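You operate a simulated robot arm through the tools that you are given. There is no shell and no other tool. Be economical: measure what you need, move in short steps, check, and stop when the job is done.

You are at the controls of a simulated robot arm. One attempt, no reset.

TASK
Glue the pipe saddle to the mounting plate and clamp it down.
Fine: glue on the plate's middle first; saddle square on the glue; brush back, glue pot shut. Set down upright: pipe saddle. A coat counts when it lies all over at full strength: go over it till it gets no stronger.

It is judged by the outcome, as a careful person would: the job done as asked, and still so three seconds after it is handed in. It fails if anything else is knocked over, pushed out of place, dropped, spilled or broken.

THE ROBOT
A 7-joint arm with a two-finger parallel gripper, fixed in place. Base frame: the origin is at the foot of the arm, x ahead of it, y to its left, z up; the work surface is at about z = 82. Units: cm, rad, N and s.
With the tool pointing down near the work surface it reaches from about 36 to 90 cm from the base axis. Its first joint turns from -2.007 to 2.007 rad. Payload 3.91 kg.
The TCP is the grasp point between the finger pads, 3 cm short of the fingertips. In the tool frame z runs along the fingers and y along their closing line. Largest opening 11 cm; finger width 2, thickness 1; the body of the gripper, 4.8 by 11.2 cm, starts 5.5 cm behind the TCP.
Orientation is that of the tool frame in the base frame, as [roll, pitch, yaw] about the fixed x, y, z axes, in that order (R = Rz(yaw) Ry(pitch) Rx(roll)). With the fingers straight down and closing along the base's y, the tool's x points along the base's -x, its y along +y and its z along -z.

THE INTERFACE
- The arm moves only by the tool apply_moves. Its argument "commands" is a list of rows, each a list of 7 numbers: the turn, a rotation vector about the tool's x, y, z in rad, then the shift along the tool's x, y, z in cm, then the gripper command, from -1 (shut) to 1 (fully open), values between in proportion. In form: [[rx, ry, rz, x, y, z, jaw], ...]. A call has 1 to 20 rows; each row shifts and turns the commanded pose from where the row before left it, along the tool's axes as they then stand. Rows are played at 5 a second. More than 5 cm and 0.15 rad between two rows, or a gripper value outside its range, and nothing of the call is played. Where a pose cannot be reached the arm comes as near as it can. A force on the tool above 90 N (or 10 N above the force at the start of the call, whichever is more), or a blocked arm, ends the call early, and 0.2 s more pass. Each finger travels about 15.3 cm/s and halts on what it meets, pressing with about 42 N; the grip force reading is that of the motor and also rises with nothing between the fingers. The clock runs only during rows and for 0.2 s after the last one: add rows that do not move to give the fingers time. It gives the time, the measured TCP pose, the force on the tool (base axes), the opening and the grip force at its end, in the units of the frame above (readings bear some noise), with the torque about the TCP (base axes, N m) and any sound that the robot's microphone picked up.
- Cameras (640 x 400 px; columns grow to the right, rows downward): "scene" is fixed at [39.96, 65.14, 145.05]; the picture's right is [-0.93, -0.36, 0.00], its down [-0.15, 0.40, -0.90] and it looks along [0.32, -0.84, -0.43] (base axes); focal length 366 px, centre (320, 200). "wrist" rides on the gripper at [7.2, 1.7, -10.3] in the tool frame; the picture's right is [-0.23, 0.97, 0.00], its down [-0.76, -0.18, -0.62] and it looks along [-0.61, -0.14, 0.78] (tool axes); focal length 222 px, centre (320, 200). There is no depth. A picture from a camera that has moved, and an enlarged one, comes with that camera's place and axes in the base frame and with its lens.
- grab_frame(camera): a new picture of that camera. It takes no simulated time.
- slide_trunk(by): slides the trunk up (or, below 0, down) by that many cm; the arm rides with it, the base frame stays. It gives what a move gives, with no picture.
- zoom(camera, box): a new picture of the part [left, top, right, bottom] of that camera's present view, enlarged. It takes no simulated time.
- sign_off(): hands the job in; it is judged then, once.

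Work in short steps. Places have to be worked out from the pictures, the camera data and where the tool is seen: move nearer, look again, correct. Check each grasp and each placing, and mend what went wrong. You have 120 turns and 68 pictures in all, those below and enlarged ones among them. Open the gripper and draw the arm clear of the work before you hand the job in, unless the task says otherwise; then end with one line.

The tools are called after "Request:" by a JSON object that holds its "api" and its "payload". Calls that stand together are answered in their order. apply_moves: Moves the arm, as the interface text tells. Its arguments: {"type":"object","properties":{"commands":{"type":"array","items":{"type":"array","items":{"type":"number"}}}},"required":["commands"]} The other tools are called the same way: slide_trunk (by) slides the trunk up or down; grab_frame (camera) takes a picture; zoom (camera, box) takes an enlarged picture of a part of a camera's view; sign_off () hands the job in.

At the start:

```text
clock: 0.0
ee_pos: [50.81, -22.4, 127.1]
orientation: [3.139, -0.001, -3.14]
contact_force: [0.4, -0.2, -0.2]
torque: [0.02, 0.01, 0.0]
opening: 10.98
grasp_force: 0.1
trunk travel left (down, up): [-87.5, 11.5]
```

scene: 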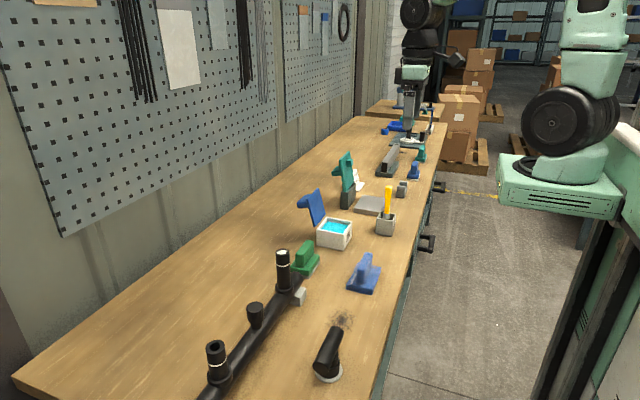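
wrist: 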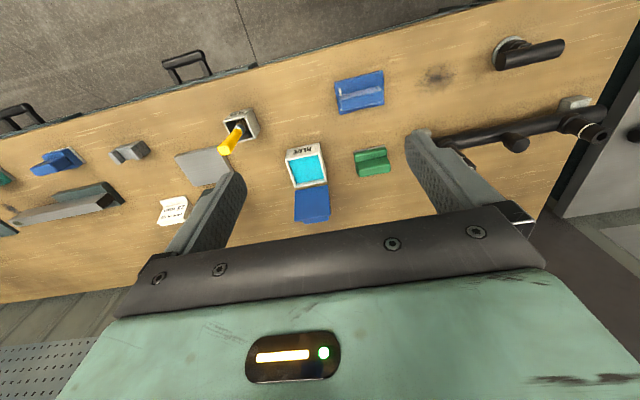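

I'll take enlarged views of the work area to identify the items.

Request:
{"api": "zoom", "payload": {"camera": "scene", "box": [280, 140, 440, 240]}}

Request:
{"api": "zoom", "payload": {"camera": "scene", "box": [200, 200, 440, 350]}}

Request:
{"api": "zoom", "payload": {"camera": "wrist", "box": [140, 60, 460, 260]}}

```text
4.00 times, centred on (360, 190) of scene
camera zoom: at [39.96, 65.14, 145.05], right [-0.93, -0.36, 0.0], down [-0.15, 0.4, -0.9], along [0.32, -0.84, -0.43], focal length 1465 px, centre (160, 240)
```

zoom: 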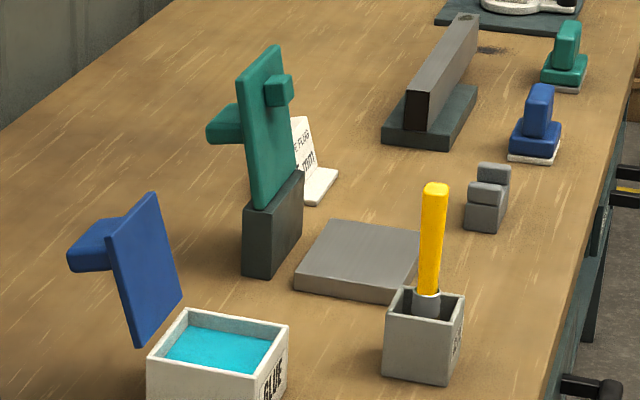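

```text
2.67 times, centred on (320, 275) of scene
camera zoom: at [39.96, 65.14, 145.05], right [-0.93, -0.36, 0.0], down [-0.15, 0.4, -0.9], along [0.32, -0.84, -0.43], focal length 977 px, centre (320, 0)
```

zoom: 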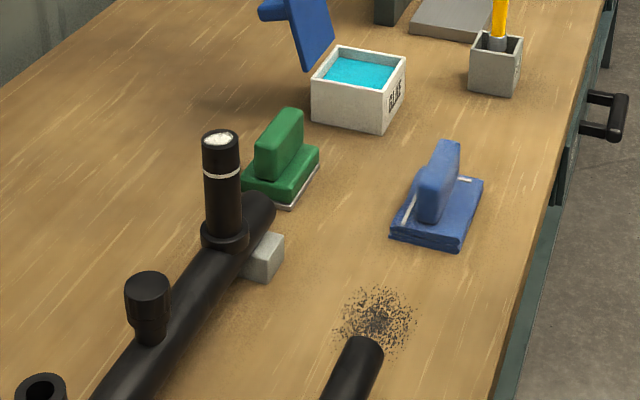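

```text
2.00 times, centred on (300, 160) of wrist
camera zoom: at [43.68, -20.66, 137.41], right [0.23, 0.97, 0.0], down [0.76, -0.18, 0.62], along [0.61, -0.14, -0.78], focal length 444 px, centre (360, 280)
```

zoom: 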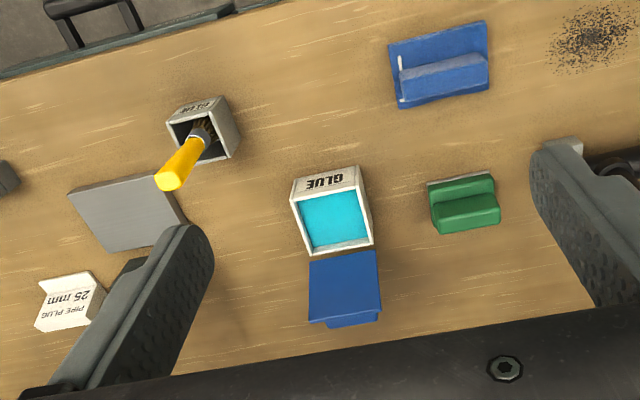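

Moving to look at the plate area from above would help; first I travel toward y ≈ -55 high up.

Request:
{"api": "apply_moves", "payload": {"commands": [[0, 0, 0, 0, -5, 0, 1], [0, 0, 0, 0, -5, 0, 1], [0, 0, 0, 0, -5, 0, 1], [0, 0, 0, 0, -5, 0, 1], [0, 0, 0, 0, -5, 0, 1], [0, 0, 0, 0, -5, 0, 1], [0, 0, 0, 0, 0, 0, 1]]}}

Request:
{"api": "grab_frame", "payload": {"camera": "wrist"}}

Request:
{"api": "zoom", "payload": {"camera": "scene", "box": [352, 120, 448, 180]}}

```text
clock: 1.6
ee_pos: [50.52, -52.5, 127.21]
orientation: [-3.14, 0.0, 3.141]
contact_force: [0.3, -0.1, 0.2]
torque: [-0.02, -0.01, 0.0]
opening: 11.0
grasp_force: 0.2
trunk travel left (down, up): [-87.5, 11.5]
```

```text
62 pictures are left
camera wrist: at [43.49, -50.74, 137.46], right [0.23, 0.97, 0.0], down [0.76, -0.18, 0.62], along [0.61, -0.14, -0.78], focal length 222 px, centre (320, 200)
```

wrist: 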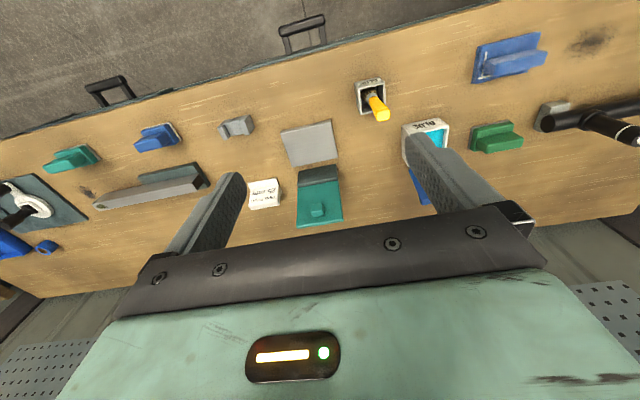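

```text
6.67 times, centred on (400, 150) of scene
camera zoom: at [39.96, 65.14, 145.05], right [-0.93, -0.36, 0.0], down [-0.15, 0.4, -0.9], along [0.32, -0.84, -0.43], focal length 2442 px, centre (-213, 533)
```

zoom: 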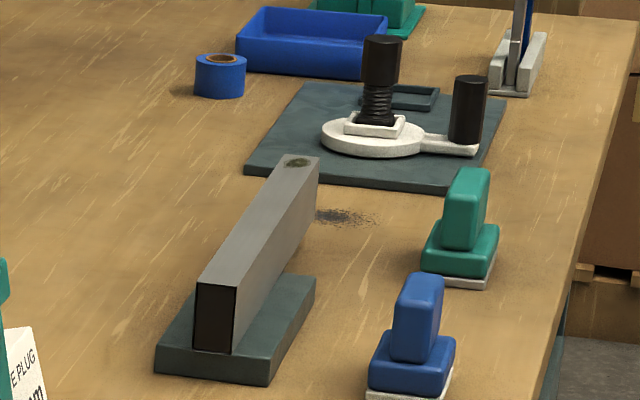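

The saddle is the small grey two-humped block near (58,-75). I test reaching over it while descending.

Request:
{"api": "apply_moves", "payload": {"commands": [[0, 0, 0, 0, -4, 3, 1], [0, 0, 0, 0, -4, 3, 1], [0, 0, 0, 0, -4, 3, 1], [0, 0, 0, 0, -4, 3, 1], [0, 0, 0, 0, -3, 3, 1], [0, 0, 0, 0, -1, 4, 1], [0, 0, 0, 0, 0, 4, 1], [0, 0, 0, 0, 0, 0, 1], [0, 0, 0, 0, 0, 0, 1]]}}

Request:
{"api": "grab_frame", "payload": {"camera": "wrist"}}

Request:
{"api": "grab_frame", "payload": {"camera": "scene"}}

```text
clock: 3.6
ee_pos: [50.82, -72.38, 104.1]
orientation: [3.141, 0.0, 3.141]
contact_force: [-0.4, 0.0, 0.1]
torque: [-0.03, -0.02, 0.01]
opening: 11.0
grasp_force: 0.0
trunk travel left (down, up): [-87.5, 11.5]
```

```text
60 pictures are left
camera wrist: at [43.72, -70.73, 114.32], right [0.23, 0.97, 0.0], down [0.76, -0.18, 0.62], along [0.61, -0.14, -0.78], focal length 222 px, centre (320, 200)
```

wrist: 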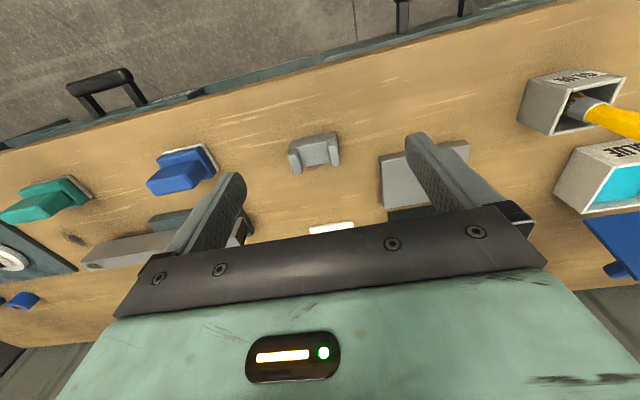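

```text
59 pictures are left
```

scene: 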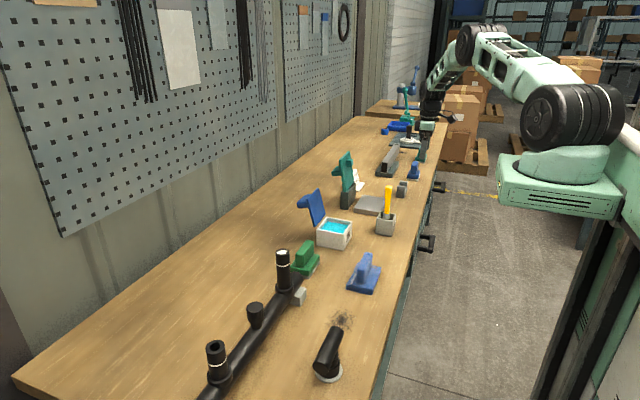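

Reach works out to here (saddle ≈ (58,-75)). I'll raise the tool and lower the trunk for more radial reach, then view the plate and cup.

Request:
{"api": "apply_moves", "payload": {"commands": [[0, 0, 0, 0, 4, -4, 1], [0, 0, 0, 0, 4, -4, 1], [0, 0, 0, 0, 4, -4, 1], [0, 0, 0, 0, 4, -4, 1], [0, 0, 0, 0, 2, -2, 1], [0, 0, 0, 0, 0, 0, 1]]}}

Request:
{"api": "slide_trunk", "payload": {"by": -14}}

Request:
{"api": "grab_frame", "payload": {"camera": "wrist"}}

```text
refused: row 1 steps farther than a row can; nothing moved
```

```text
clock: 5.3
ee_pos: [50.88, -72.38, 90.07]
orientation: [3.14, 0.0, -3.141]
contact_force: [0.3, -0.3, 0.4]
torque: [0.0, -0.03, 0.02]
opening: 11.03
grasp_force: 0.1
trunk travel left (down, up): [-73.5, 25.5]
```

```text
58 pictures are left
camera wrist: at [43.72, -70.72, 100.36], right [0.23, 0.97, 0.0], down [0.76, -0.18, 0.62], along [0.61, -0.14, -0.78], focal length 222 px, centre (320, 200)
```

wrist: 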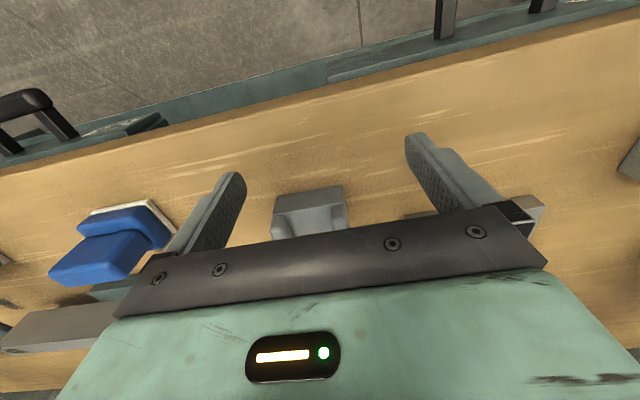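

No contact, fine. Raise and go for a close look at the plate, clamp and brush cup.

Request:
{"api": "apply_moves", "payload": {"commands": [[0, 0, 0, 0, 0, -5, 1], [0, 0, 0, 0, 0, -5, 1], [0, 0, 0, 0, 0, -5, 1], [0, 0, 0, 2, 2, -4, 1], [0, 0, 0, 2, 4, -2, 1], [0, 0, 0, 2, 4, 0, 1], [0, 0, 0, 2, 4, 0, 1], [0, 0, 0, 2, 4, 0, 1], [0, 0, 0, 0, 4, 0, 1], [0, 0, 0, 0, 0, 0, 1]]}}

Request:
{"api": "grab_frame", "payload": {"camera": "wrist"}}

```text
clock: 7.5
ee_pos: [40.63, -50.29, 110.83]
orientation: [-3.141, 0.0, -3.14]
contact_force: [0.0, 1.2, 0.3]
torque: [-0.01, 0.01, 0.0]
opening: 11.01
grasp_force: 0.0
trunk travel left (down, up): [-73.5, 25.5]
```

```text
57 pictures are left
camera wrist: at [33.48, -48.57, 121.13], right [0.23, 0.97, 0.0], down [0.76, -0.18, 0.62], along [0.61, -0.14, -0.78], focal length 222 px, centre (320, 200)
```

wrist: 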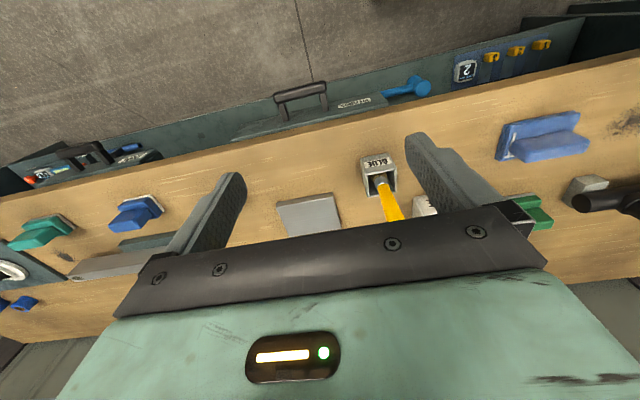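

Zoom on the brush cup and plate for orientation.

Request:
{"api": "zoom", "payload": {"camera": "wrist", "box": [260, 130, 420, 230]}}

Request:
{"api": "zoom", "payload": {"camera": "scene", "box": [336, 170, 432, 240]}}

```text
4.00 times, centred on (340, 180) of wrist
camera zoom: at [33.48, -48.57, 121.13], right [0.23, 0.97, 0.0], down [0.76, -0.18, 0.62], along [0.61, -0.14, -0.78], focal length 888 px, centre (240, 280)
```

zoom: 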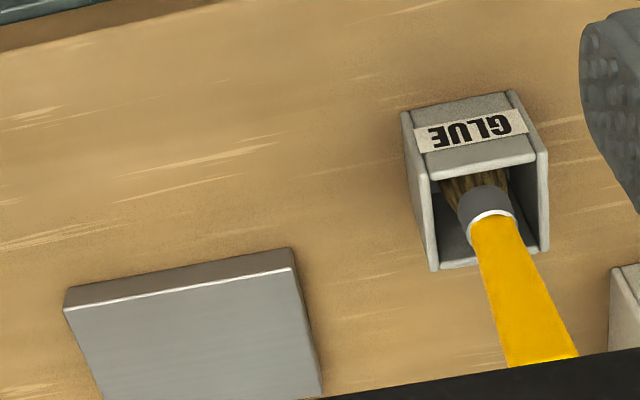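

```text
5.71 times, centred on (384, 205) of scene
camera zoom: at [39.96, 65.14, 145.05], right [-0.93, -0.36, 0.0], down [-0.15, 0.4, -0.9], along [0.32, -0.84, -0.43], focal length 2093 px, centre (-46, 171)
```

zoom: 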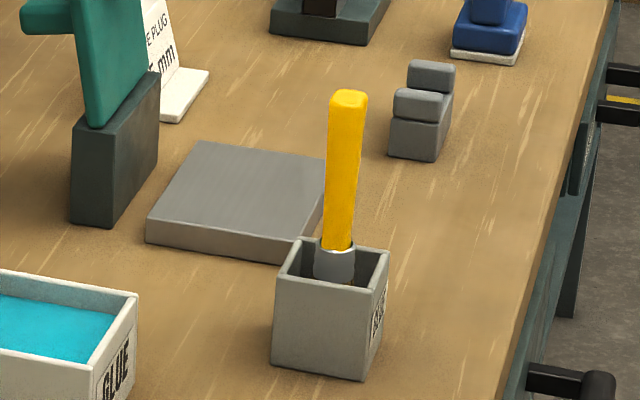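

Brush handle is vertical near (58,-42.9), top ≈ z 98. Move above it and check.

Request:
{"api": "apply_moves", "payload": {"commands": [[0, 0, 0, -4, 2, 0, 1], [0, 0, 0, -4, 2, 0, 1], [0, 0, 0, -4, 2, 0, 1], [0, 0, 0, -4, 1.4, 0, 1], [0, 0, 0, -1.4, 0, 3, 1], [0, 0, 0, 0, 0, 3, 1], [0, 0, 0, 0, 0, 0, 1]]}}

Request:
{"api": "grab_frame", "payload": {"camera": "wrist"}}

Request:
{"api": "zoom", "payload": {"camera": "scene", "box": [320, 130, 448, 250]}}

```text
clock: 9.1
ee_pos: [58.23, -42.79, 104.99]
orientation: [3.141, -0.001, -3.141]
contact_force: [0.1, -0.6, 0.0]
torque: [0.01, 0.03, -0.01]
opening: 11.01
grasp_force: 0.2
trunk travel left (down, up): [-73.5, 25.5]
```

```text
54 pictures are left
camera wrist: at [51.15, -41.11, 115.26], right [0.23, 0.97, 0.0], down [0.76, -0.18, 0.62], along [0.61, -0.14, -0.78], focal length 222 px, centre (320, 200)
```

wrist: 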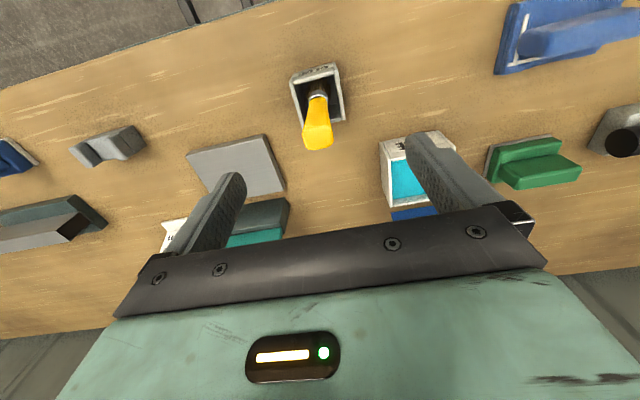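

```text
3.33 times, centred on (384, 190) of scene
camera zoom: at [39.96, 65.14, 145.05], right [-0.93, -0.36, 0.0], down [-0.15, 0.4, -0.9], along [0.32, -0.84, -0.43], focal length 1221 px, centre (107, 233)
```

zoom: 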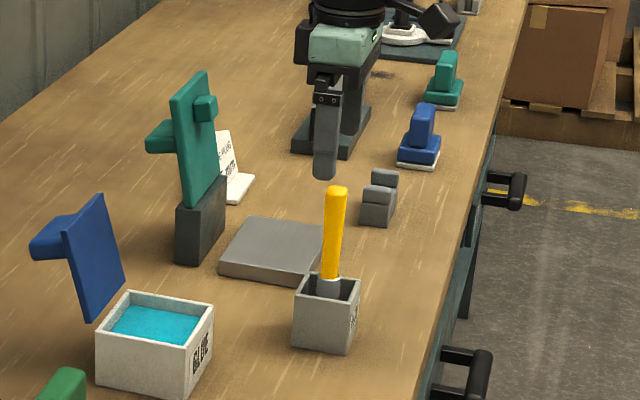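

Aligned with the handle. Descend 10 cm and close.

Request:
{"api": "apply_moves", "payload": {"commands": [[0, 0, 0, 0, 0, 4, 1], [0, 0, 0, 0, 0, 3.5, 1], [0, 0, 0, 0, 0, 2, 1], [0, 0, 0, 0, 0, 0, 1], [0, 0, 0, 0, 0, 0, 0], [0, 0, 0, 0, 0, 0, -0.5], [0, 0, 0, 0, 0, 0, -1], [0, 0, 0, 0, 0, 0, -1], [0, 0, 0, 0, 0, 0, -1]]}}

Request:
{"api": "zoom", "payload": {"camera": "scene", "box": [320, 130, 448, 250]}}

```text
clock: 11.1
ee_pos: [58.3, -43.09, 95.39]
orientation: [3.141, 0.001, 3.141]
contact_force: [-0.6, -1.0, 0.1]
torque: [-0.07, 0.02, 0.01]
opening: 2.28
grasp_force: 42.1
trunk travel left (down, up): [-73.5, 25.5]
```

```text
3.33 times, centred on (384, 190) of scene
camera zoom: at [39.96, 65.14, 145.05], right [-0.93, -0.36, 0.0], down [-0.15, 0.4, -0.9], along [0.32, -0.84, -0.43], focal length 1221 px, centre (107, 233)
```

zoom: 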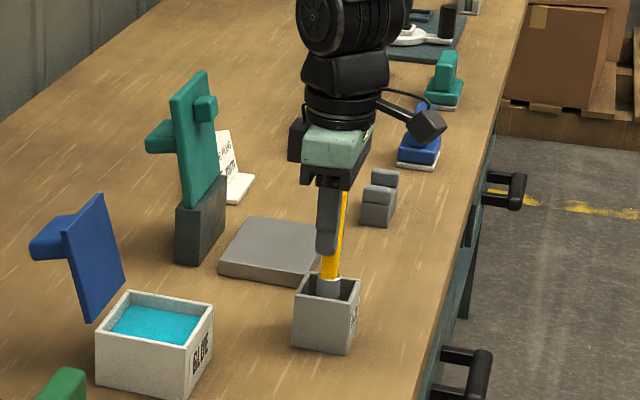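

Handle gripped (2.28). Lift straight up 10 cm and look at the tip.

Request:
{"api": "apply_moves", "payload": {"commands": [[0, 0, 0, 0, 0, -2, -1], [0, 0, 0, 0, 0, -4, -1], [0, 0, 0, 0, 0, -4, -1], [0, 0, 0, 0, 0, 0, -1]]}}

Request:
{"api": "zoom", "payload": {"camera": "scene", "box": [320, 130, 448, 250]}}

Request:
{"api": "grab_frame", "payload": {"camera": "wrist"}}

```text
clock: 12.1
ee_pos: [58.42, -43.13, 105.55]
orientation: [3.142, 0.0, 3.14]
contact_force: [-0.3, -0.8, -0.5]
torque: [0.04, -0.02, -0.03]
opening: 2.29
grasp_force: 41.8
trunk travel left (down, up): [-73.5, 25.5]
```

```text
3.33 times, centred on (384, 190) of scene
camera zoom: at [39.96, 65.14, 145.05], right [-0.93, -0.36, 0.0], down [-0.15, 0.4, -0.9], along [0.32, -0.84, -0.43], focal length 1221 px, centre (107, 233)
```

zoom: 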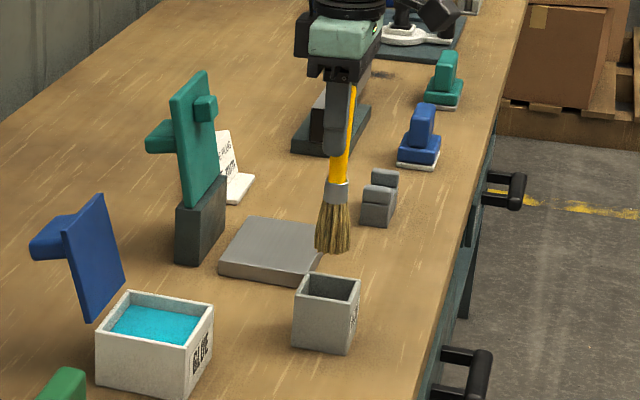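

```text
50 pictures are left
camera wrist: at [51.23, -41.33, 115.87], right [0.23, 0.97, 0.0], down [0.76, -0.18, 0.62], along [0.61, -0.14, -0.78], focal length 222 px, centre (320, 200)
```

wrist: 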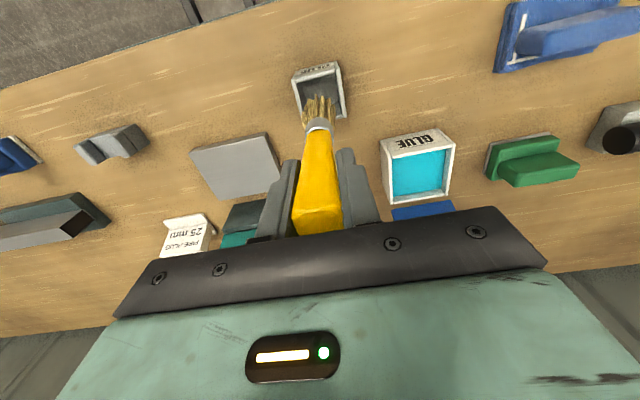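

Brush tip sits ≈13.5 cm below the TCP. The pot centre is ≈(73,-31), rim z≈87; move the brush over it at this height and check.

Request:
{"api": "apply_moves", "payload": {"commands": [[0, 0, 0, -3, 2.5, 0, -1], [0, 0, 0, -3, 2.5, 0, -1], [0, 0, 0, -3, 2.5, 0, -1], [0, 0, 0, -3, 2.5, 0, -1], [0, 0, 0, -2.5, 2, 0, -1], [0, 0, 0, 0, 0, 0, -1], [0, 0, 0, 0, 0, 0, -1]]}}

Request:
{"api": "zoom", "payload": {"camera": "scene", "box": [280, 150, 408, 270]}}

Request:
{"api": "grab_frame", "payload": {"camera": "wrist"}}

```text
clock: 13.7
ee_pos: [72.76, -31.12, 105.47]
orientation: [-3.141, -0.001, -3.141]
contact_force: [0.0, 0.5, -0.9]
torque: [-0.01, -0.01, -0.02]
opening: 2.29
grasp_force: 42.5
trunk travel left (down, up): [-73.5, 25.5]
```

```text
3.33 times, centred on (344, 210) of scene
camera zoom: at [39.96, 65.14, 145.05], right [-0.93, -0.36, 0.0], down [-0.15, 0.4, -0.9], along [0.32, -0.84, -0.43], focal length 1221 px, centre (240, 167)
```

zoom: 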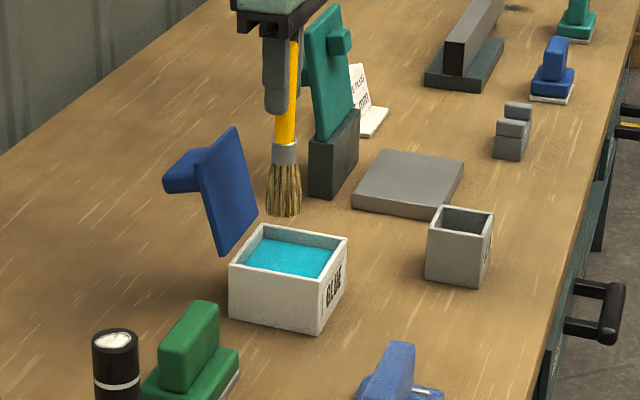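

```text
48 pictures are left
camera wrist: at [65.81, -29.34, 115.85], right [0.23, 0.97, 0.0], down [0.76, -0.18, 0.62], along [0.61, -0.14, -0.78], focal length 222 px, centre (320, 200)
```

wrist: 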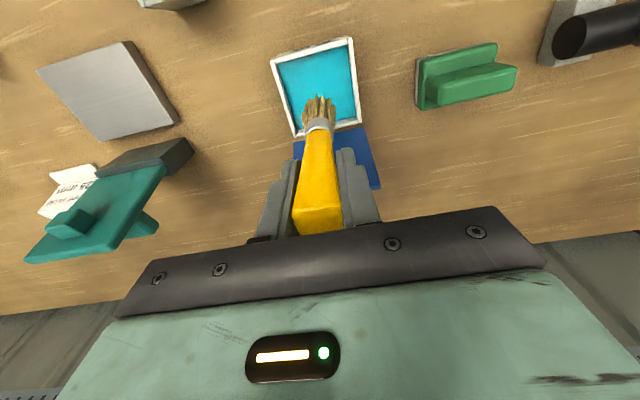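

Pot opening centre ≈(72.3,-30.9), axis-aligned; brush is right over it. Dip slowly about 7 cm.

Request:
{"api": "apply_moves", "payload": {"commands": [[0, 0, 0, 0.3, 0.2, 3, -1], [0, 0, 0, 0, 0, 3, -1], [0, 0, 0, 0, 0, 1.3, -1], [0, 0, 0, 0, 0, 0, -1], [0, 0, 0, 0, 0, 0, -1]]}}

Request:
{"api": "zoom", "payload": {"camera": "scene", "box": [304, 190, 384, 260]}}

```text
clock: 14.9
ee_pos: [72.53, -30.98, 98.49]
orientation: [-3.14, 0.004, -3.14]
contact_force: [4.1, -4.7, 28.2]
torque: [-0.85, -0.26, 0.01]
opening: 2.3
grasp_force: 42.4
trunk travel left (down, up): [-73.5, 25.5]
```

```text
5.71 times, centred on (344, 225) of scene
camera zoom: at [39.96, 65.14, 145.05], right [-0.93, -0.36, 0.0], down [-0.15, 0.4, -0.9], along [0.32, -0.84, -0.43], focal length 2093 px, centre (183, 57)
```

zoom: 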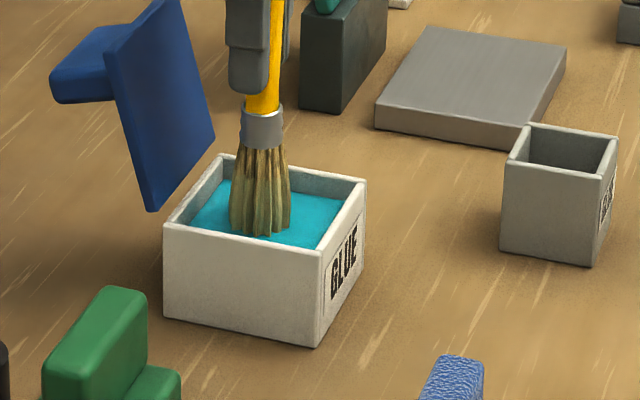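

Bristles pressed in the glue (28 N); it's loaded. Ease up and see the bristles.

Request:
{"api": "apply_moves", "payload": {"commands": [[0, 0, 0, 0, 0, -3, -1], [0, 0, 0, 0, 0, -4, -1], [0, 0, 0, 0, 0, 0, -1]]}}

Request:
{"api": "zoom", "payload": {"camera": "scene", "box": [304, 170, 400, 240]}}

```text
clock: 15.7
ee_pos: [72.66, -30.86, 105.0]
orientation: [3.141, -0.003, -3.14]
contact_force: [0.4, -0.1, -0.8]
torque: [-0.01, 0.01, -0.04]
opening: 2.26
grasp_force: 42.0
trunk travel left (down, up): [-73.5, 25.5]
```

```text
5.71 times, centred on (352, 205) of scene
camera zoom: at [39.96, 65.14, 145.05], right [-0.93, -0.36, 0.0], down [-0.15, 0.4, -0.9], along [0.32, -0.84, -0.43], focal length 2093 px, centre (137, 171)
```

zoom: 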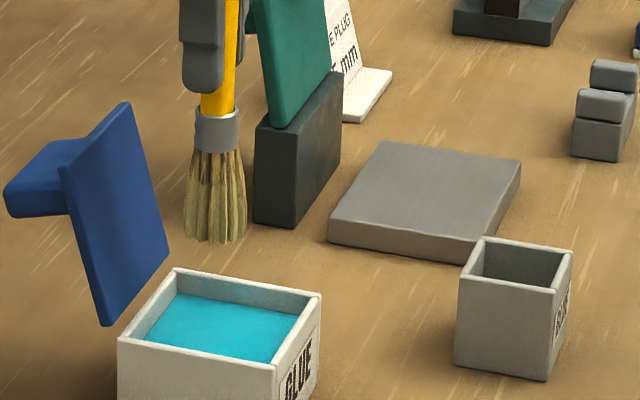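

Plate ≈ x 62.5–72, y -51.5…-64.5, clamp post beyond at x≥74. Carry the brush over to the plate, first pulling back in x.

Request:
{"api": "apply_moves", "payload": {"commands": [[0, 0, 0, 3, -3.5, 0, -1], [0, 0, 0, 3, -3.5, 0, -1], [0, 0, 0, 0.6, -4.8, 0, -1], [0, 0, 0, 0, -4.8, 0, -1], [0, 0, 0, 0, -4.8, 0, -1], [0, 0, 0, 0, -4.8, 0, -1], [0, 0, 0, 0, 0, 0, -1], [0, 0, 0, 0, 0, 0, -1]]}}

Request:
{"api": "grab_frame", "payload": {"camera": "wrist"}}

Request:
{"api": "zoom", "payload": {"camera": "scene", "box": [320, 140, 448, 220]}}

```text
clock: 17.5
ee_pos: [65.71, -57.34, 105.15]
orientation: [-3.141, 0.0, 3.141]
contact_force: [-0.8, -0.2, -0.5]
torque: [0.04, 0.0, -0.01]
opening: 2.26
grasp_force: 41.5
trunk travel left (down, up): [-73.5, 25.5]
```

```text
45 pictures are left
camera wrist: at [58.44, -55.6, 115.48], right [0.23, 0.97, 0.0], down [0.76, -0.18, 0.62], along [0.61, -0.14, -0.78], focal length 222 px, centre (320, 200)
```

wrist: 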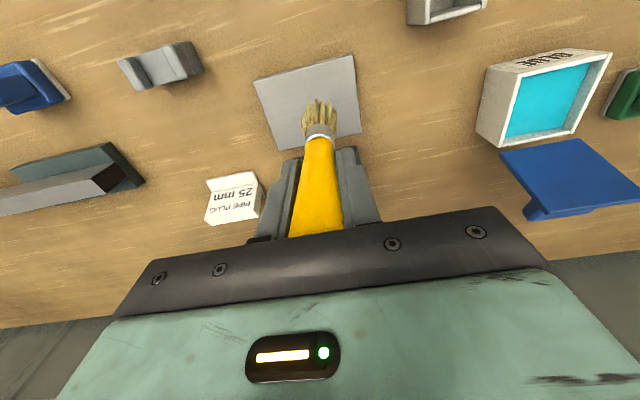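

```text
5.00 times, centred on (384, 180) of scene
camera zoom: at [39.96, 65.14, 145.05], right [-0.93, -0.36, 0.0], down [-0.15, 0.4, -0.9], along [0.32, -0.84, -0.43], focal length 1831 px, centre (0, 300)
```

zoom: 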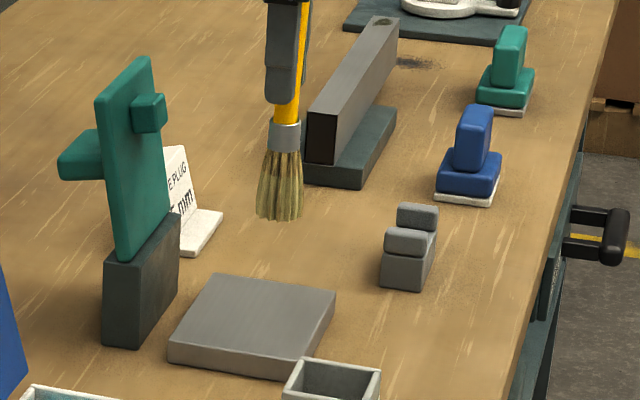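

Plate centre ≈(67.1,-58.7). Position the brush over it and descend to just above.

Request:
{"api": "apply_moves", "payload": {"commands": [[0, 0, 0, -1.7, -1.4, 0, -1], [0, 0, 0, 0, 0, 4, -1], [0, 0, 0, 0, 0, 3, -1], [0, 0, 0, 0, 0, 0.7, -1], [0, 0, 0, 0, 0, 0, -1]]}}

Request:
{"api": "zoom", "payload": {"camera": "scene", "box": [336, 160, 416, 230]}}

```text
clock: 18.7
ee_pos: [67.47, -58.57, 97.5]
orientation: [3.141, 0.0, 3.141]
contact_force: [-0.1, -0.6, -1.4]
torque: [-0.05, 0.01, 0.0]
opening: 2.28
grasp_force: 42.0
trunk travel left (down, up): [-73.5, 25.5]
```

```text
5.71 times, centred on (376, 195) of scene
camera zoom: at [39.96, 65.14, 145.05], right [-0.93, -0.36, 0.0], down [-0.15, 0.4, -0.9], along [0.32, -0.84, -0.43], focal length 2093 px, centre (0, 229)
```

zoom: 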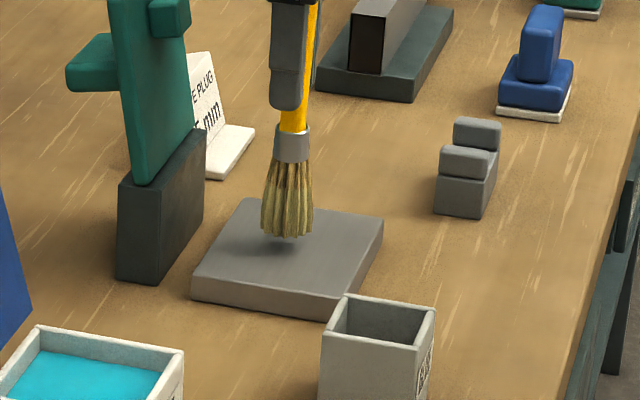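

Just above the plate. Press down in small steps and read force.

Request:
{"api": "apply_moves", "payload": {"commands": [[0, 0, 0, 0, 0, 0.4, -1], [0, 0, 0, 0, 0, 0.4, -1], [0, 0, 0, 0, 0, 0, -1]]}}

```text
clock: 19.5
ee_pos: [67.57, -58.44, 96.82]
orientation: [-3.141, 0.0, 3.141]
contact_force: [0.4, 0.3, -0.7]
torque: [-0.01, 0.02, 0.02]
opening: 2.28
grasp_force: 42.3
trunk travel left (down, up): [-73.5, 25.5]
```

Request:
{"api": "apply_moves", "payload": {"commands": [[0, 0, 0, 0, 0, 0.3, -1], [0, 0, 0, 0, 0, 0.3, -1], [0, 0, 0, 0, 0, 0, -1]]}}

Request:
{"api": "zoom", "payload": {"camera": "scene", "box": [336, 160, 416, 230]}}

```text
clock: 20.3
ee_pos: [67.49, -58.53, 96.12]
orientation: [-3.141, -0.002, 3.14]
contact_force: [-0.1, -0.5, 1.2]
torque: [-0.17, 0.02, 0.01]
opening: 2.29
grasp_force: 42.1
trunk travel left (down, up): [-73.5, 25.5]
```

```text
5.71 times, centred on (376, 195) of scene
camera zoom: at [39.96, 65.14, 145.05], right [-0.93, -0.36, 0.0], down [-0.15, 0.4, -0.9], along [0.32, -0.84, -0.43], focal length 2093 px, centre (0, 229)
```

zoom: 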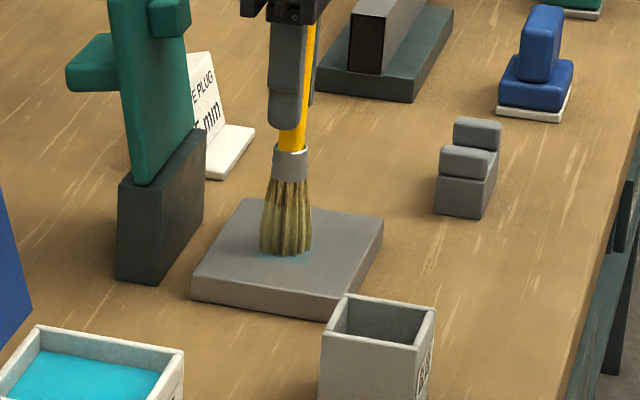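

Contact at ≈96.1 and glue shows. Raster ±3 cm around the middle with light pressure.

Request:
{"api": "apply_moves", "payload": {"commands": [[0, 0, 0, 1.5, 1.5, 0.2, -1], [0, 0, 0, 1.5, 1.5, 0, -1], [0, 0, 0, 0, -1.5, 0, -1], [0, 0, 0, 0, -1.5, 0, -1], [0, 0, 0, 0, -1.5, 0, -1], [0, 0, 0, 0, -1.5, 0, -1], [0, 0, 0, -2, 0, 0, -1], [0, 0, 0, 0, 1.5, 0, -1], [0, 0, 0, 0, 1.5, 0, -1], [0, 0, 0, 0, 1.5, 0, -1], [0, 0, 0, 0, 1.5, 0, -1], [0, 0, 0, -2, 0, 0, -1], [0, 0, 0, 0, -1.5, 0, -1], [0, 0, 0, 0, -1.5, 0, -1], [0, 0, 0, 0, -1.5, 0, -1], [0, 0, 0, 0, -1.5, 0, -1], [0, 0, 0, -2, 0, 0, -1], [0, 0, 0, 0, 1.5, 0, -1], [0, 0, 0, 0, 1.5, 0, -1], [0, 0, 0, 0, 1.5, 0, -1]]}}

Request:
{"api": "zoom", "payload": {"camera": "scene", "box": [336, 160, 416, 230]}}

```text
clock: 24.5
ee_pos: [70.45, -56.91, 95.92]
orientation: [-3.14, 0.001, -3.14]
contact_force: [0.4, 0.9, 1.3]
torque: [0.04, 0.01, -0.02]
opening: 2.29
grasp_force: 42.3
trunk travel left (down, up): [-73.5, 25.5]
```

```text
5.71 times, centred on (376, 195) of scene
camera zoom: at [39.96, 65.14, 145.05], right [-0.93, -0.36, 0.0], down [-0.15, 0.4, -0.9], along [0.32, -0.84, -0.43], focal length 2093 px, centre (0, 229)
```

zoom: 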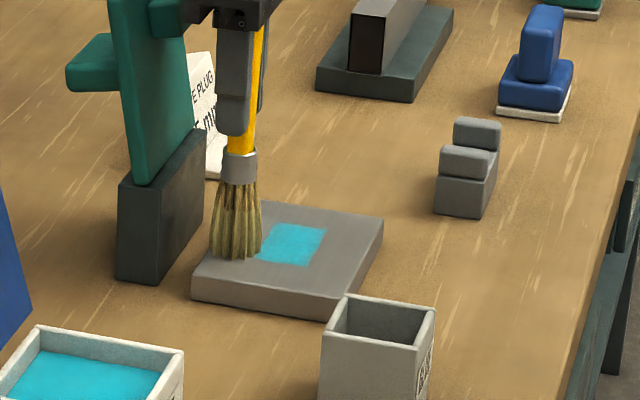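

A defined square patch appears in the middle. Go over it again with another raster until no change.

Request:
{"api": "apply_moves", "payload": {"commands": [[0, 0, 0, 0.7, 1, 0, -1], [0, 0, 0, 0, -1.7, 0, -1], [0, 0, 0, 0, -1.7, 0, -1], [0, 0, 0, 0, -1.6, 0, -1], [0, 0, 0, 1.6, 0, 0, -1], [0, 0, 0, 0, 1.7, 0, -1], [0, 0, 0, 0, 1.7, 0, -1], [0, 0, 0, 0, 1.6, 0, -1], [0, 0, 0, 1.5, 0, 0, -1], [0, 0, 0, 0, -1.7, 0, -1], [0, 0, 0, 0, -1.7, 0, -1], [0, 0, 0, 0, -1.6, 0, -1], [0, 0, 0, 1.5, 0, 0, -1], [0, 0, 0, 0, 1.7, 0, -1], [0, 0, 0, 0, 1.7, 0, -1], [0, 0, 0, 0, 1.6, 0, -1], [0, 0, 0, 0, 0, -4, -1], [0, 0, 0, 4, 0, -1, -1], [0, 0, 0, 4, 0, 0, -1], [0, 0, 0, 0, 0, 0, -1]]}}

Request:
{"api": "zoom", "payload": {"camera": "scene", "box": [336, 160, 416, 230]}}

Request:
{"api": "grab_frame", "payload": {"camera": "wrist"}}

```text
clock: 28.7
ee_pos: [57.29, -55.89, 101.18]
orientation: [-3.141, -0.002, -3.139]
contact_force: [-0.8, 0.4, 0.0]
torque: [0.03, 0.02, 0.0]
opening: 2.29
grasp_force: 42.1
trunk travel left (down, up): [-73.5, 25.5]
```

```text
5.71 times, centred on (376, 195) of scene
camera zoom: at [39.96, 65.14, 145.05], right [-0.93, -0.36, 0.0], down [-0.15, 0.4, -0.9], along [0.32, -0.84, -0.43], focal length 2093 px, centre (0, 229)
```

zoom: 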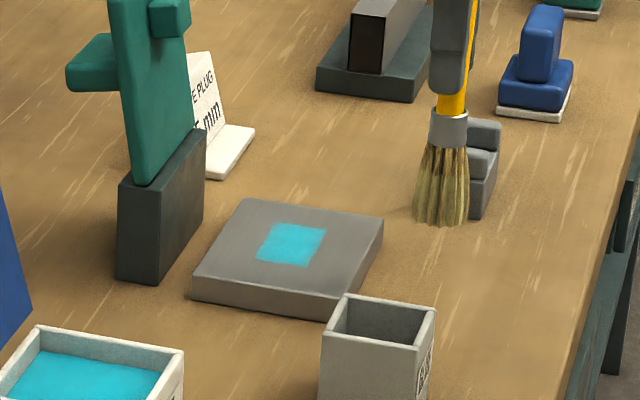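

```text
39 pictures are left
camera wrist: at [50.07, -54.1, 111.36], right [0.23, 0.97, 0.0], down [0.76, -0.18, 0.62], along [0.61, -0.14, -0.78], focal length 222 px, centre (320, 200)
```

wrist: 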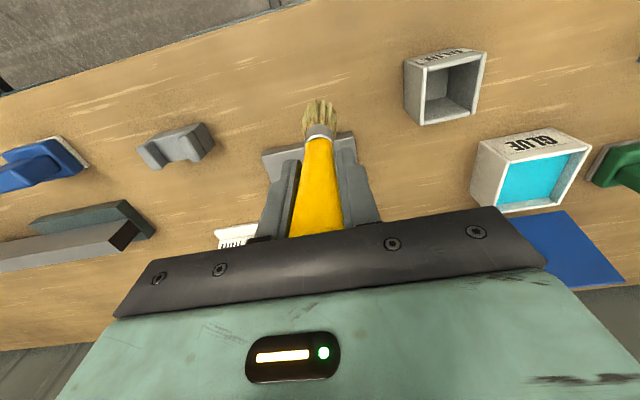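

Zoom tightly to judge coat evenness before another pass.

Request:
{"api": "zoom", "payload": {"camera": "scene", "box": [376, 196, 398, 210]}}

```text
16.00 times, centred on (387, 203) of scene
camera zoom: at [39.96, 65.14, 145.05], right [-0.93, -0.36, 0.0], down [-0.15, 0.4, -0.9], along [0.32, -0.84, -0.43], focal length 5861 px, centre (-752, 152)
```

zoom: 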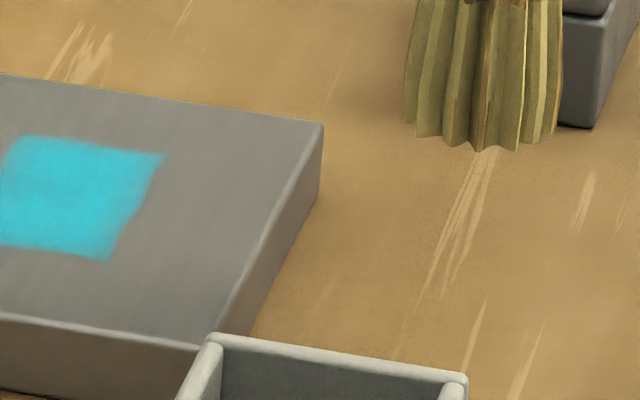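

To be sure of full strength, I dip again and make another pass. First up and over to the pot.

Request:
{"api": "apply_moves", "payload": {"commands": [[0, 0, 0, 0, 0, -4, -1], [0, 0, 0, -2.5, 4.2, 0, -1], [0, 0, 0, -2.5, 4.2, 0, -1], [0, 0, 0, -2.5, 4.2, 0, -1], [0, 0, 0, -2.5, 4.2, 0, -1], [0, 0, 0, -2.5, 4.2, 0, -1], [0, 0, 0, -2.5, 4.0, 0, -1], [0, 0, 0, 0, 0, 0, -1], [0, 0, 0, 0, 0, 3, -1], [0, 0, 0, 0, 0, 3, -1], [0, 0, 0, 0, 0, 0.3, -1], [0, 0, 0, 0, 0, 0, -1], [0, 0, 0, 0, 0, -3, -1], [0, 0, 0, 0, 0, -3.3, -1], [0, 0, 0, 0, 0, 0, -1]]}}

```text
clock: 31.9
ee_pos: [72.18, -30.94, 104.77]
orientation: [-3.142, -0.003, -3.141]
contact_force: [0.4, -0.9, -0.1]
torque: [-0.02, -0.02, 0.0]
opening: 2.27
grasp_force: 41.2
trunk travel left (down, up): [-73.5, 25.5]
```

Dipped; back to the plate and raster again.

Request:
{"api": "apply_moves", "payload": {"commands": [[0, 0, 0, 3, -3.5, 0, -1], [0, 0, 0, 2, -4.2, 0, -1], [0, 0, 0, 0, -5, 0, -1], [0, 0, 0, 0, -5, 0, -1], [0, 0, 0, 0, -5, 0, -1], [0, 0, 0, 0, -5, 0, -1], [0, 0, 0, 0, 0, 0, -1], [0, 0, 0, 0, 0, 4, -1], [0, 0, 0, 0, 0, 3.5, -1], [0, 0, 0, 0, 0, 1.3, -1], [0, 0, 0, 0, 0, 0, -1]]}}

```text
clock: 34.3
ee_pos: [67.3, -58.56, 96.27]
orientation: [-3.139, 0.002, -3.139]
contact_force: [-1.6, 2.0, 13.7]
torque: [0.45, 0.21, 0.04]
opening: 2.3
grasp_force: 41.8
trunk travel left (down, up): [-73.5, 25.5]
```

Request:
{"api": "apply_moves", "payload": {"commands": [[0, 0, 0, 1.2, 1.2, 0, -1], [0, 0, 0, 1.2, 1.2, 0, -1], [0, 0, 0, 0, -1.6, 0, -1], [0, 0, 0, 0, -1.6, 0, -1], [0, 0, 0, 0, -1.6, 0, -1], [0, 0, 0, -1.6, 0, 0, -1], [0, 0, 0, 0, 1.6, 0, -1], [0, 0, 0, 0, 1.6, 0, -1], [0, 0, 0, 0, 1.6, 0, -1], [0, 0, 0, -1.6, 0, 0, -1], [0, 0, 0, 0, -1.6, 0, -1], [0, 0, 0, 0, -1.6, 0, -1], [0, 0, 0, 0, -1.6, 0, -1], [0, 0, 0, -1.6, 0, 0, -1], [0, 0, 0, 0, 1.6, 0, -1], [0, 0, 0, 0, 1.6, 0, -1], [0, 0, 0, 0, 1.6, 0, -1], [0, 0, 0, 2, -2, 0, -1], [0, 0, 0, 0.4, -0.4, 0, -1]]}}

Request:
{"api": "apply_moves", "payload": {"commands": [[0, 0, 0, 0, 0, -4, -1], [0, 0, 0, 3.5, 2, -2, -1], [0, 0, 0, 4, 2, -2, -1], [0, 0, 0, 1, 3, -1, -1], [0, 0, 0, 0, 4, 0, -1], [0, 0, 0, 0, 4, 0, -1], [0, 0, 0, 0, 0, 0, -1], [0, 0, 0, 0, 0, 0, -1]]}}

Request:
{"api": "zoom", "payload": {"camera": "scene", "box": [336, 160, 416, 230]}}

Request:
{"api": "grab_frame", "payload": {"camera": "wrist"}}

```text
clock: 38.3
ee_pos: [67.05, -58.67, 96.19]
orientation: [-3.141, 0.0, -3.14]
contact_force: [0.9, -0.2, -0.5]
torque: [0.0, 0.02, -0.02]
opening: 2.31
grasp_force: 41.6
trunk travel left (down, up): [-73.5, 25.5]
```

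```text
clock: 40.1
ee_pos: [58.63, -43.81, 104.89]
orientation: [3.141, 0.0, -3.141]
contact_force: [0.3, 0.4, -1.2]
torque: [-0.02, 0.02, -0.05]
opening: 2.25
grasp_force: 42.0
trunk travel left (down, up): [-73.5, 25.5]
```

```text
5.71 times, centred on (376, 195) of scene
camera zoom: at [39.96, 65.14, 145.05], right [-0.93, -0.36, 0.0], down [-0.15, 0.4, -0.9], along [0.32, -0.84, -0.43], focal length 2093 px, centre (0, 229)
```

zoom: 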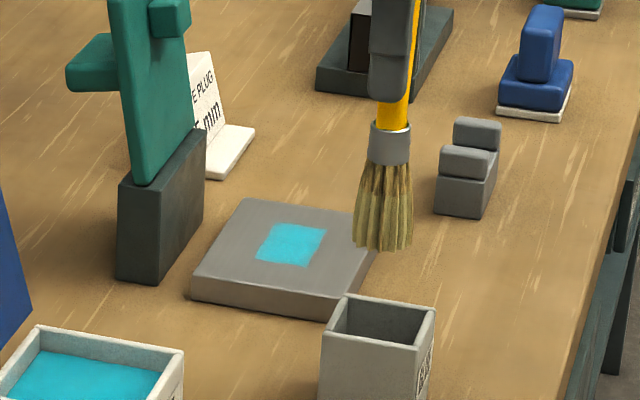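

```text
36 pictures are left
camera wrist: at [51.46, -42.01, 115.24], right [0.23, 0.97, 0.0], down [0.76, -0.18, 0.62], along [0.61, -0.14, -0.78], focal length 222 px, centre (320, 200)
```

wrist: 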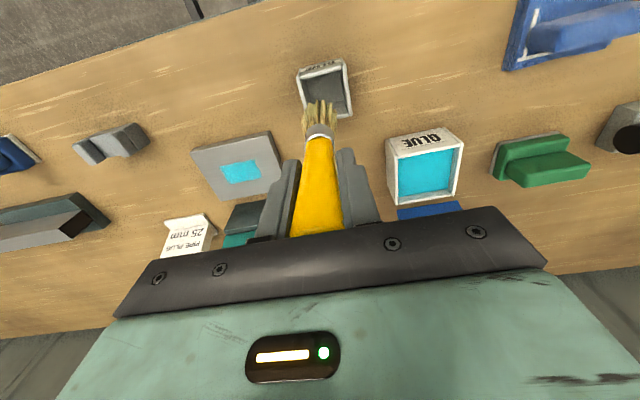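

Coat unchanged by the second pass: full strength. Return the brush into the cup at (58.3,-43.1).

Request:
{"api": "apply_moves", "payload": {"commands": [[0, 0, 0, 0.3, 0.75, 0, -1], [0, 0, 0, 0, 0, 0, -1], [0, 0, 0, 0, 0, 3, -1], [0, 0, 0, 0, 0, 3, -1], [0, 0, 0, 0, 0, 2.8, -1], [0, 0, 0, 0, 0, 0, -1]]}}

Request:
{"api": "zoom", "payload": {"camera": "scene", "box": [346, 170, 426, 240]}}

```text
clock: 41.5
ee_pos: [58.43, -42.99, 96.21]
orientation: [-3.141, 0.0, 3.142]
contact_force: [-0.6, 0.6, -0.8]
torque: [-0.03, 0.02, 0.0]
opening: 2.27
grasp_force: 42.5
trunk travel left (down, up): [-73.5, 25.5]
```

```text
5.71 times, centred on (386, 205) of scene
camera zoom: at [39.96, 65.14, 145.05], right [-0.93, -0.36, 0.0], down [-0.15, 0.4, -0.9], along [0.32, -0.84, -0.43], focal length 2093 px, centre (-57, 171)
```

zoom: 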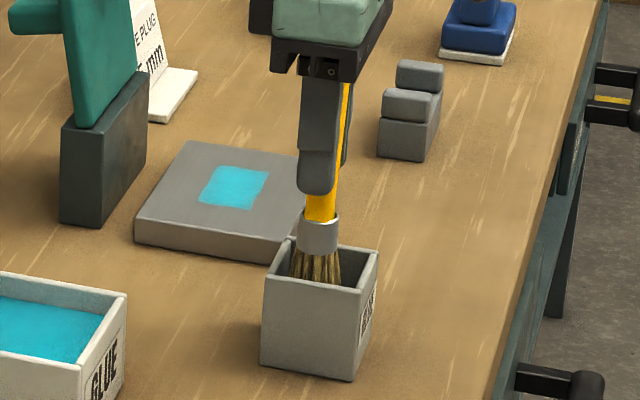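

The brush has slid up slightly in the grip; lower in small steps till it touches the cup floor.

Request:
{"api": "apply_moves", "payload": {"commands": [[0, 0, 0, 0, 0, 0.6, -1], [0, 0, 0, 0, 0, 0.5, -1], [0, 0, 0, 0, 0, 0.3, -1], [0, 0, 0, 0, 0, 0, -1]]}}

```text
clock: 42.5
ee_pos: [58.38, -42.91, 95.06]
orientation: [3.141, 0.0, -3.14]
contact_force: [0.0, -0.5, -0.9]
torque: [-0.07, 0.0, -0.02]
opening: 2.29
grasp_force: 41.9
trunk travel left (down, up): [-73.5, 25.5]
```

Request:
{"api": "apply_moves", "payload": {"commands": [[0, 0, 0, 0, 0, 0.3, -1], [0, 0, 0, 0, 0, 0.3, -1], [0, 0, 0, 0, 0, 0, -1]]}}

Request:
{"api": "zoom", "payload": {"camera": "scene", "box": [346, 170, 426, 240]}}

```text
clock: 43.3
ee_pos: [58.36, -42.89, 94.48]
orientation: [-3.14, 0.002, -3.141]
contact_force: [-1.3, 0.4, 13.3]
torque: [-0.27, 0.27, -0.01]
opening: 2.29
grasp_force: 42.3
trunk travel left (down, up): [-73.5, 25.5]
```

```text
5.71 times, centred on (386, 205) of scene
camera zoom: at [39.96, 65.14, 145.05], right [-0.93, -0.36, 0.0], down [-0.15, 0.4, -0.9], along [0.32, -0.84, -0.43], focal length 2093 px, centre (-57, 171)
```

zoom: 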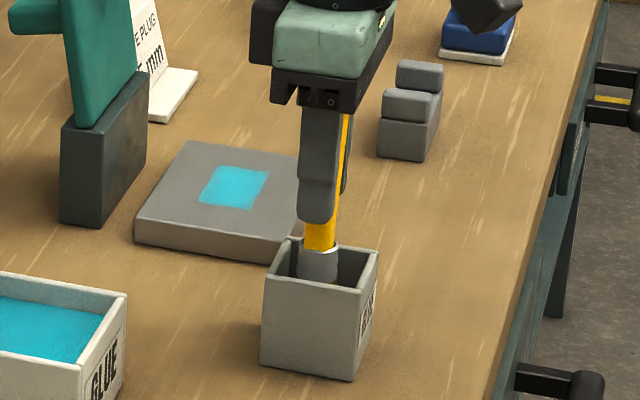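

It rests on the cup floor. Release and retreat straight up.

Request:
{"api": "apply_moves", "payload": {"commands": [[0, 0, 0, 0, 0, -0.1, -1], [0, 0, 0, 0, 0, 0, -0.4], [0, 0, 0, 0, 0, 0, 0], [0, 0, 0, 0, 0, 0, 0.5], [0, 0, 0, 0, 0, 0, 0.5], [0, 0, 0, 0, 0, -3, 0.5], [0, 0, 0, 0, 0, -4, 0.5], [0, 0, 0, 0, 0, -4, 0.5], [0, 0, 0, 0, 0, -1, 0.5], [0, 0, 0, 0, 0, 0, 0.5]]}}

Request:
{"api": "zoom", "payload": {"camera": "scene", "box": [336, 150, 432, 240]}}

```text
clock: 45.5
ee_pos: [58.37, -42.87, 106.34]
orientation: [-3.142, 0.001, -3.14]
contact_force: [-0.1, 0.1, -0.2]
torque: [-0.02, 0.0, 0.01]
opening: 8.21
grasp_force: 0.0
trunk travel left (down, up): [-73.5, 25.5]
```

```text
4.44 times, centred on (384, 195) of scene
camera zoom: at [39.96, 65.14, 145.05], right [-0.93, -0.36, 0.0], down [-0.15, 0.4, -0.9], along [0.32, -0.84, -0.43], focal length 1628 px, centre (36, 222)
```

zoom: 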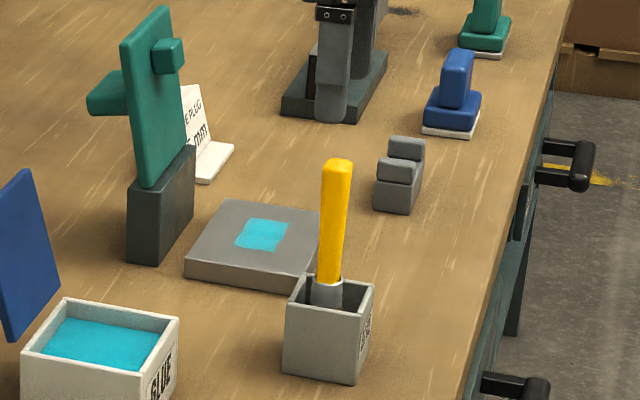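

Brush is back upright in the cup. Now move to look closely at the saddle from above.

Request:
{"api": "apply_moves", "payload": {"commands": [[0, 0, 0, 1, -4.8, 0, 1], [0, 0, 0, 1, -4.8, 0, 1], [0, 0, 0, 1, -4.8, 0, 1], [0, 0, 0, 1, -4.8, 0, 1], [0, 0, 0, 1, -4.8, 0, 1], [0, 0, 0, 1, -4.8, 0, 1], [0, 0, 0, 0, -2, 3, 1], [0, 0, 0, 0, 0, 3, 1], [0, 0, 0, 0, 0, 0, 1]]}}

Request:
{"api": "zoom", "payload": {"camera": "wrist", "box": [240, 110, 400, 230]}}

Request:
{"api": "zoom", "payload": {"camera": "scene", "box": [385, 165, 425, 205]}}

```text
clock: 47.5
ee_pos: [52.46, -74.1, 100.28]
orientation: [-3.141, 0.0, -3.14]
contact_force: [0.3, 0.6, 0.5]
torque: [-0.01, 0.02, 0.01]
opening: 10.99
grasp_force: 0.0
trunk travel left (down, up): [-73.5, 25.5]
```

```text
3.33 times, centred on (320, 170) of wrist
camera zoom: at [45.3, -72.24, 110.58], right [0.23, 0.97, 0.0], down [0.76, -0.18, 0.62], along [0.61, -0.14, -0.78], focal length 740 px, centre (320, 300)
```

zoom: 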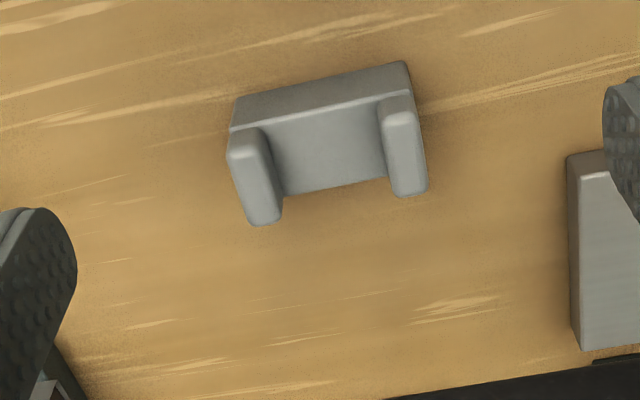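

```text
10.00 times, centred on (405, 185) of scene
camera zoom: at [39.96, 65.14, 145.05], right [-0.93, -0.36, 0.0], down [-0.15, 0.4, -0.9], along [0.32, -0.84, -0.43], focal length 3663 px, centre (-530, 350)
```

zoom: 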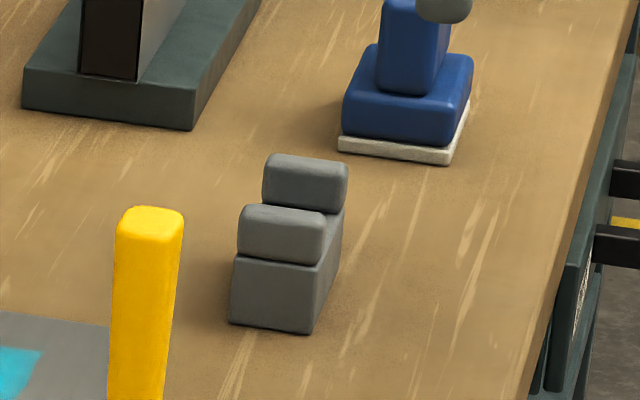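

Saddle ≈ (58.4,-74.8), upright, 6.8 cm along y × 3.4 along x, yaw≈0, same as the glue patch. Move over it, descend to z≈92 to test reach.

Request:
{"api": "apply_moves", "payload": {"commands": [[0, 0, 0, -2, -0.4, 0, 1], [0, 0, 0, -2, -0.3, 0, 1], [0, 0, 0, -2, 0, 0, 1], [0, 0, 0, 0, 0, 3, 1], [0, 0, 0, 0, 0, 3, 1], [0, 0, 0, 0, 0, 2.3, 1], [0, 0, 0, 0, 0, 0, 1], [0, 0, 0, 0, 0, 0, 1]]}}

Request:
{"api": "grab_frame", "payload": {"camera": "wrist"}}

Request:
{"api": "zoom", "payload": {"camera": "scene", "box": [375, 150, 435, 210]}}

```text
clock: 49.3
ee_pos: [58.34, -74.44, 92.03]
orientation: [-3.14, 0.0, 3.141]
contact_force: [-0.9, 0.1, -0.9]
torque: [-0.02, 0.0, -0.01]
opening: 10.99
grasp_force: 0.0
trunk travel left (down, up): [-73.5, 25.5]
```

```text
30 pictures are left
camera wrist: at [51.3, -72.72, 102.25], right [0.23, 0.97, 0.0], down [0.76, -0.18, 0.62], along [0.61, -0.14, -0.78], focal length 222 px, centre (320, 200)
```

wrist: 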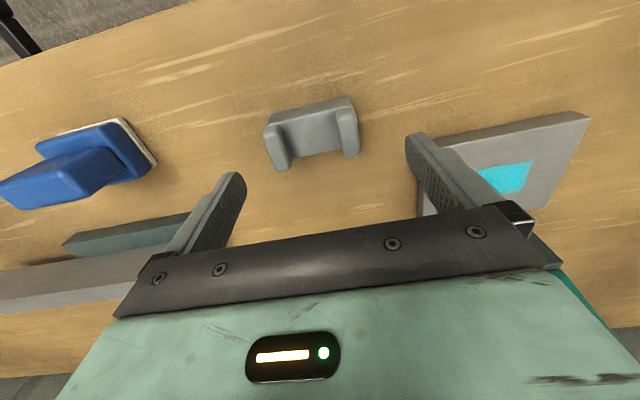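

```text
6.67 times, centred on (405, 180) of scene
camera zoom: at [39.96, 65.14, 145.05], right [-0.93, -0.36, 0.0], down [-0.15, 0.4, -0.9], along [0.32, -0.84, -0.43], focal length 2442 px, centre (-247, 333)
```

zoom: 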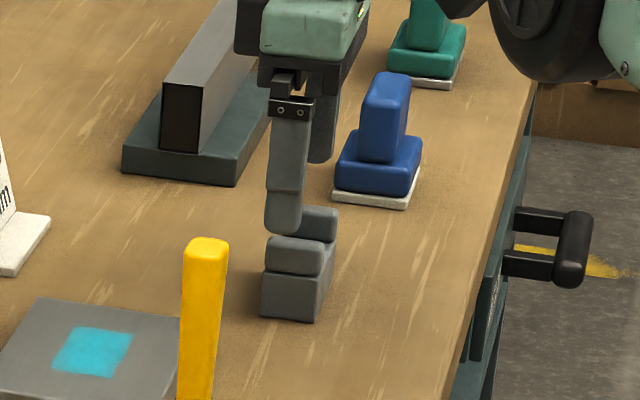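

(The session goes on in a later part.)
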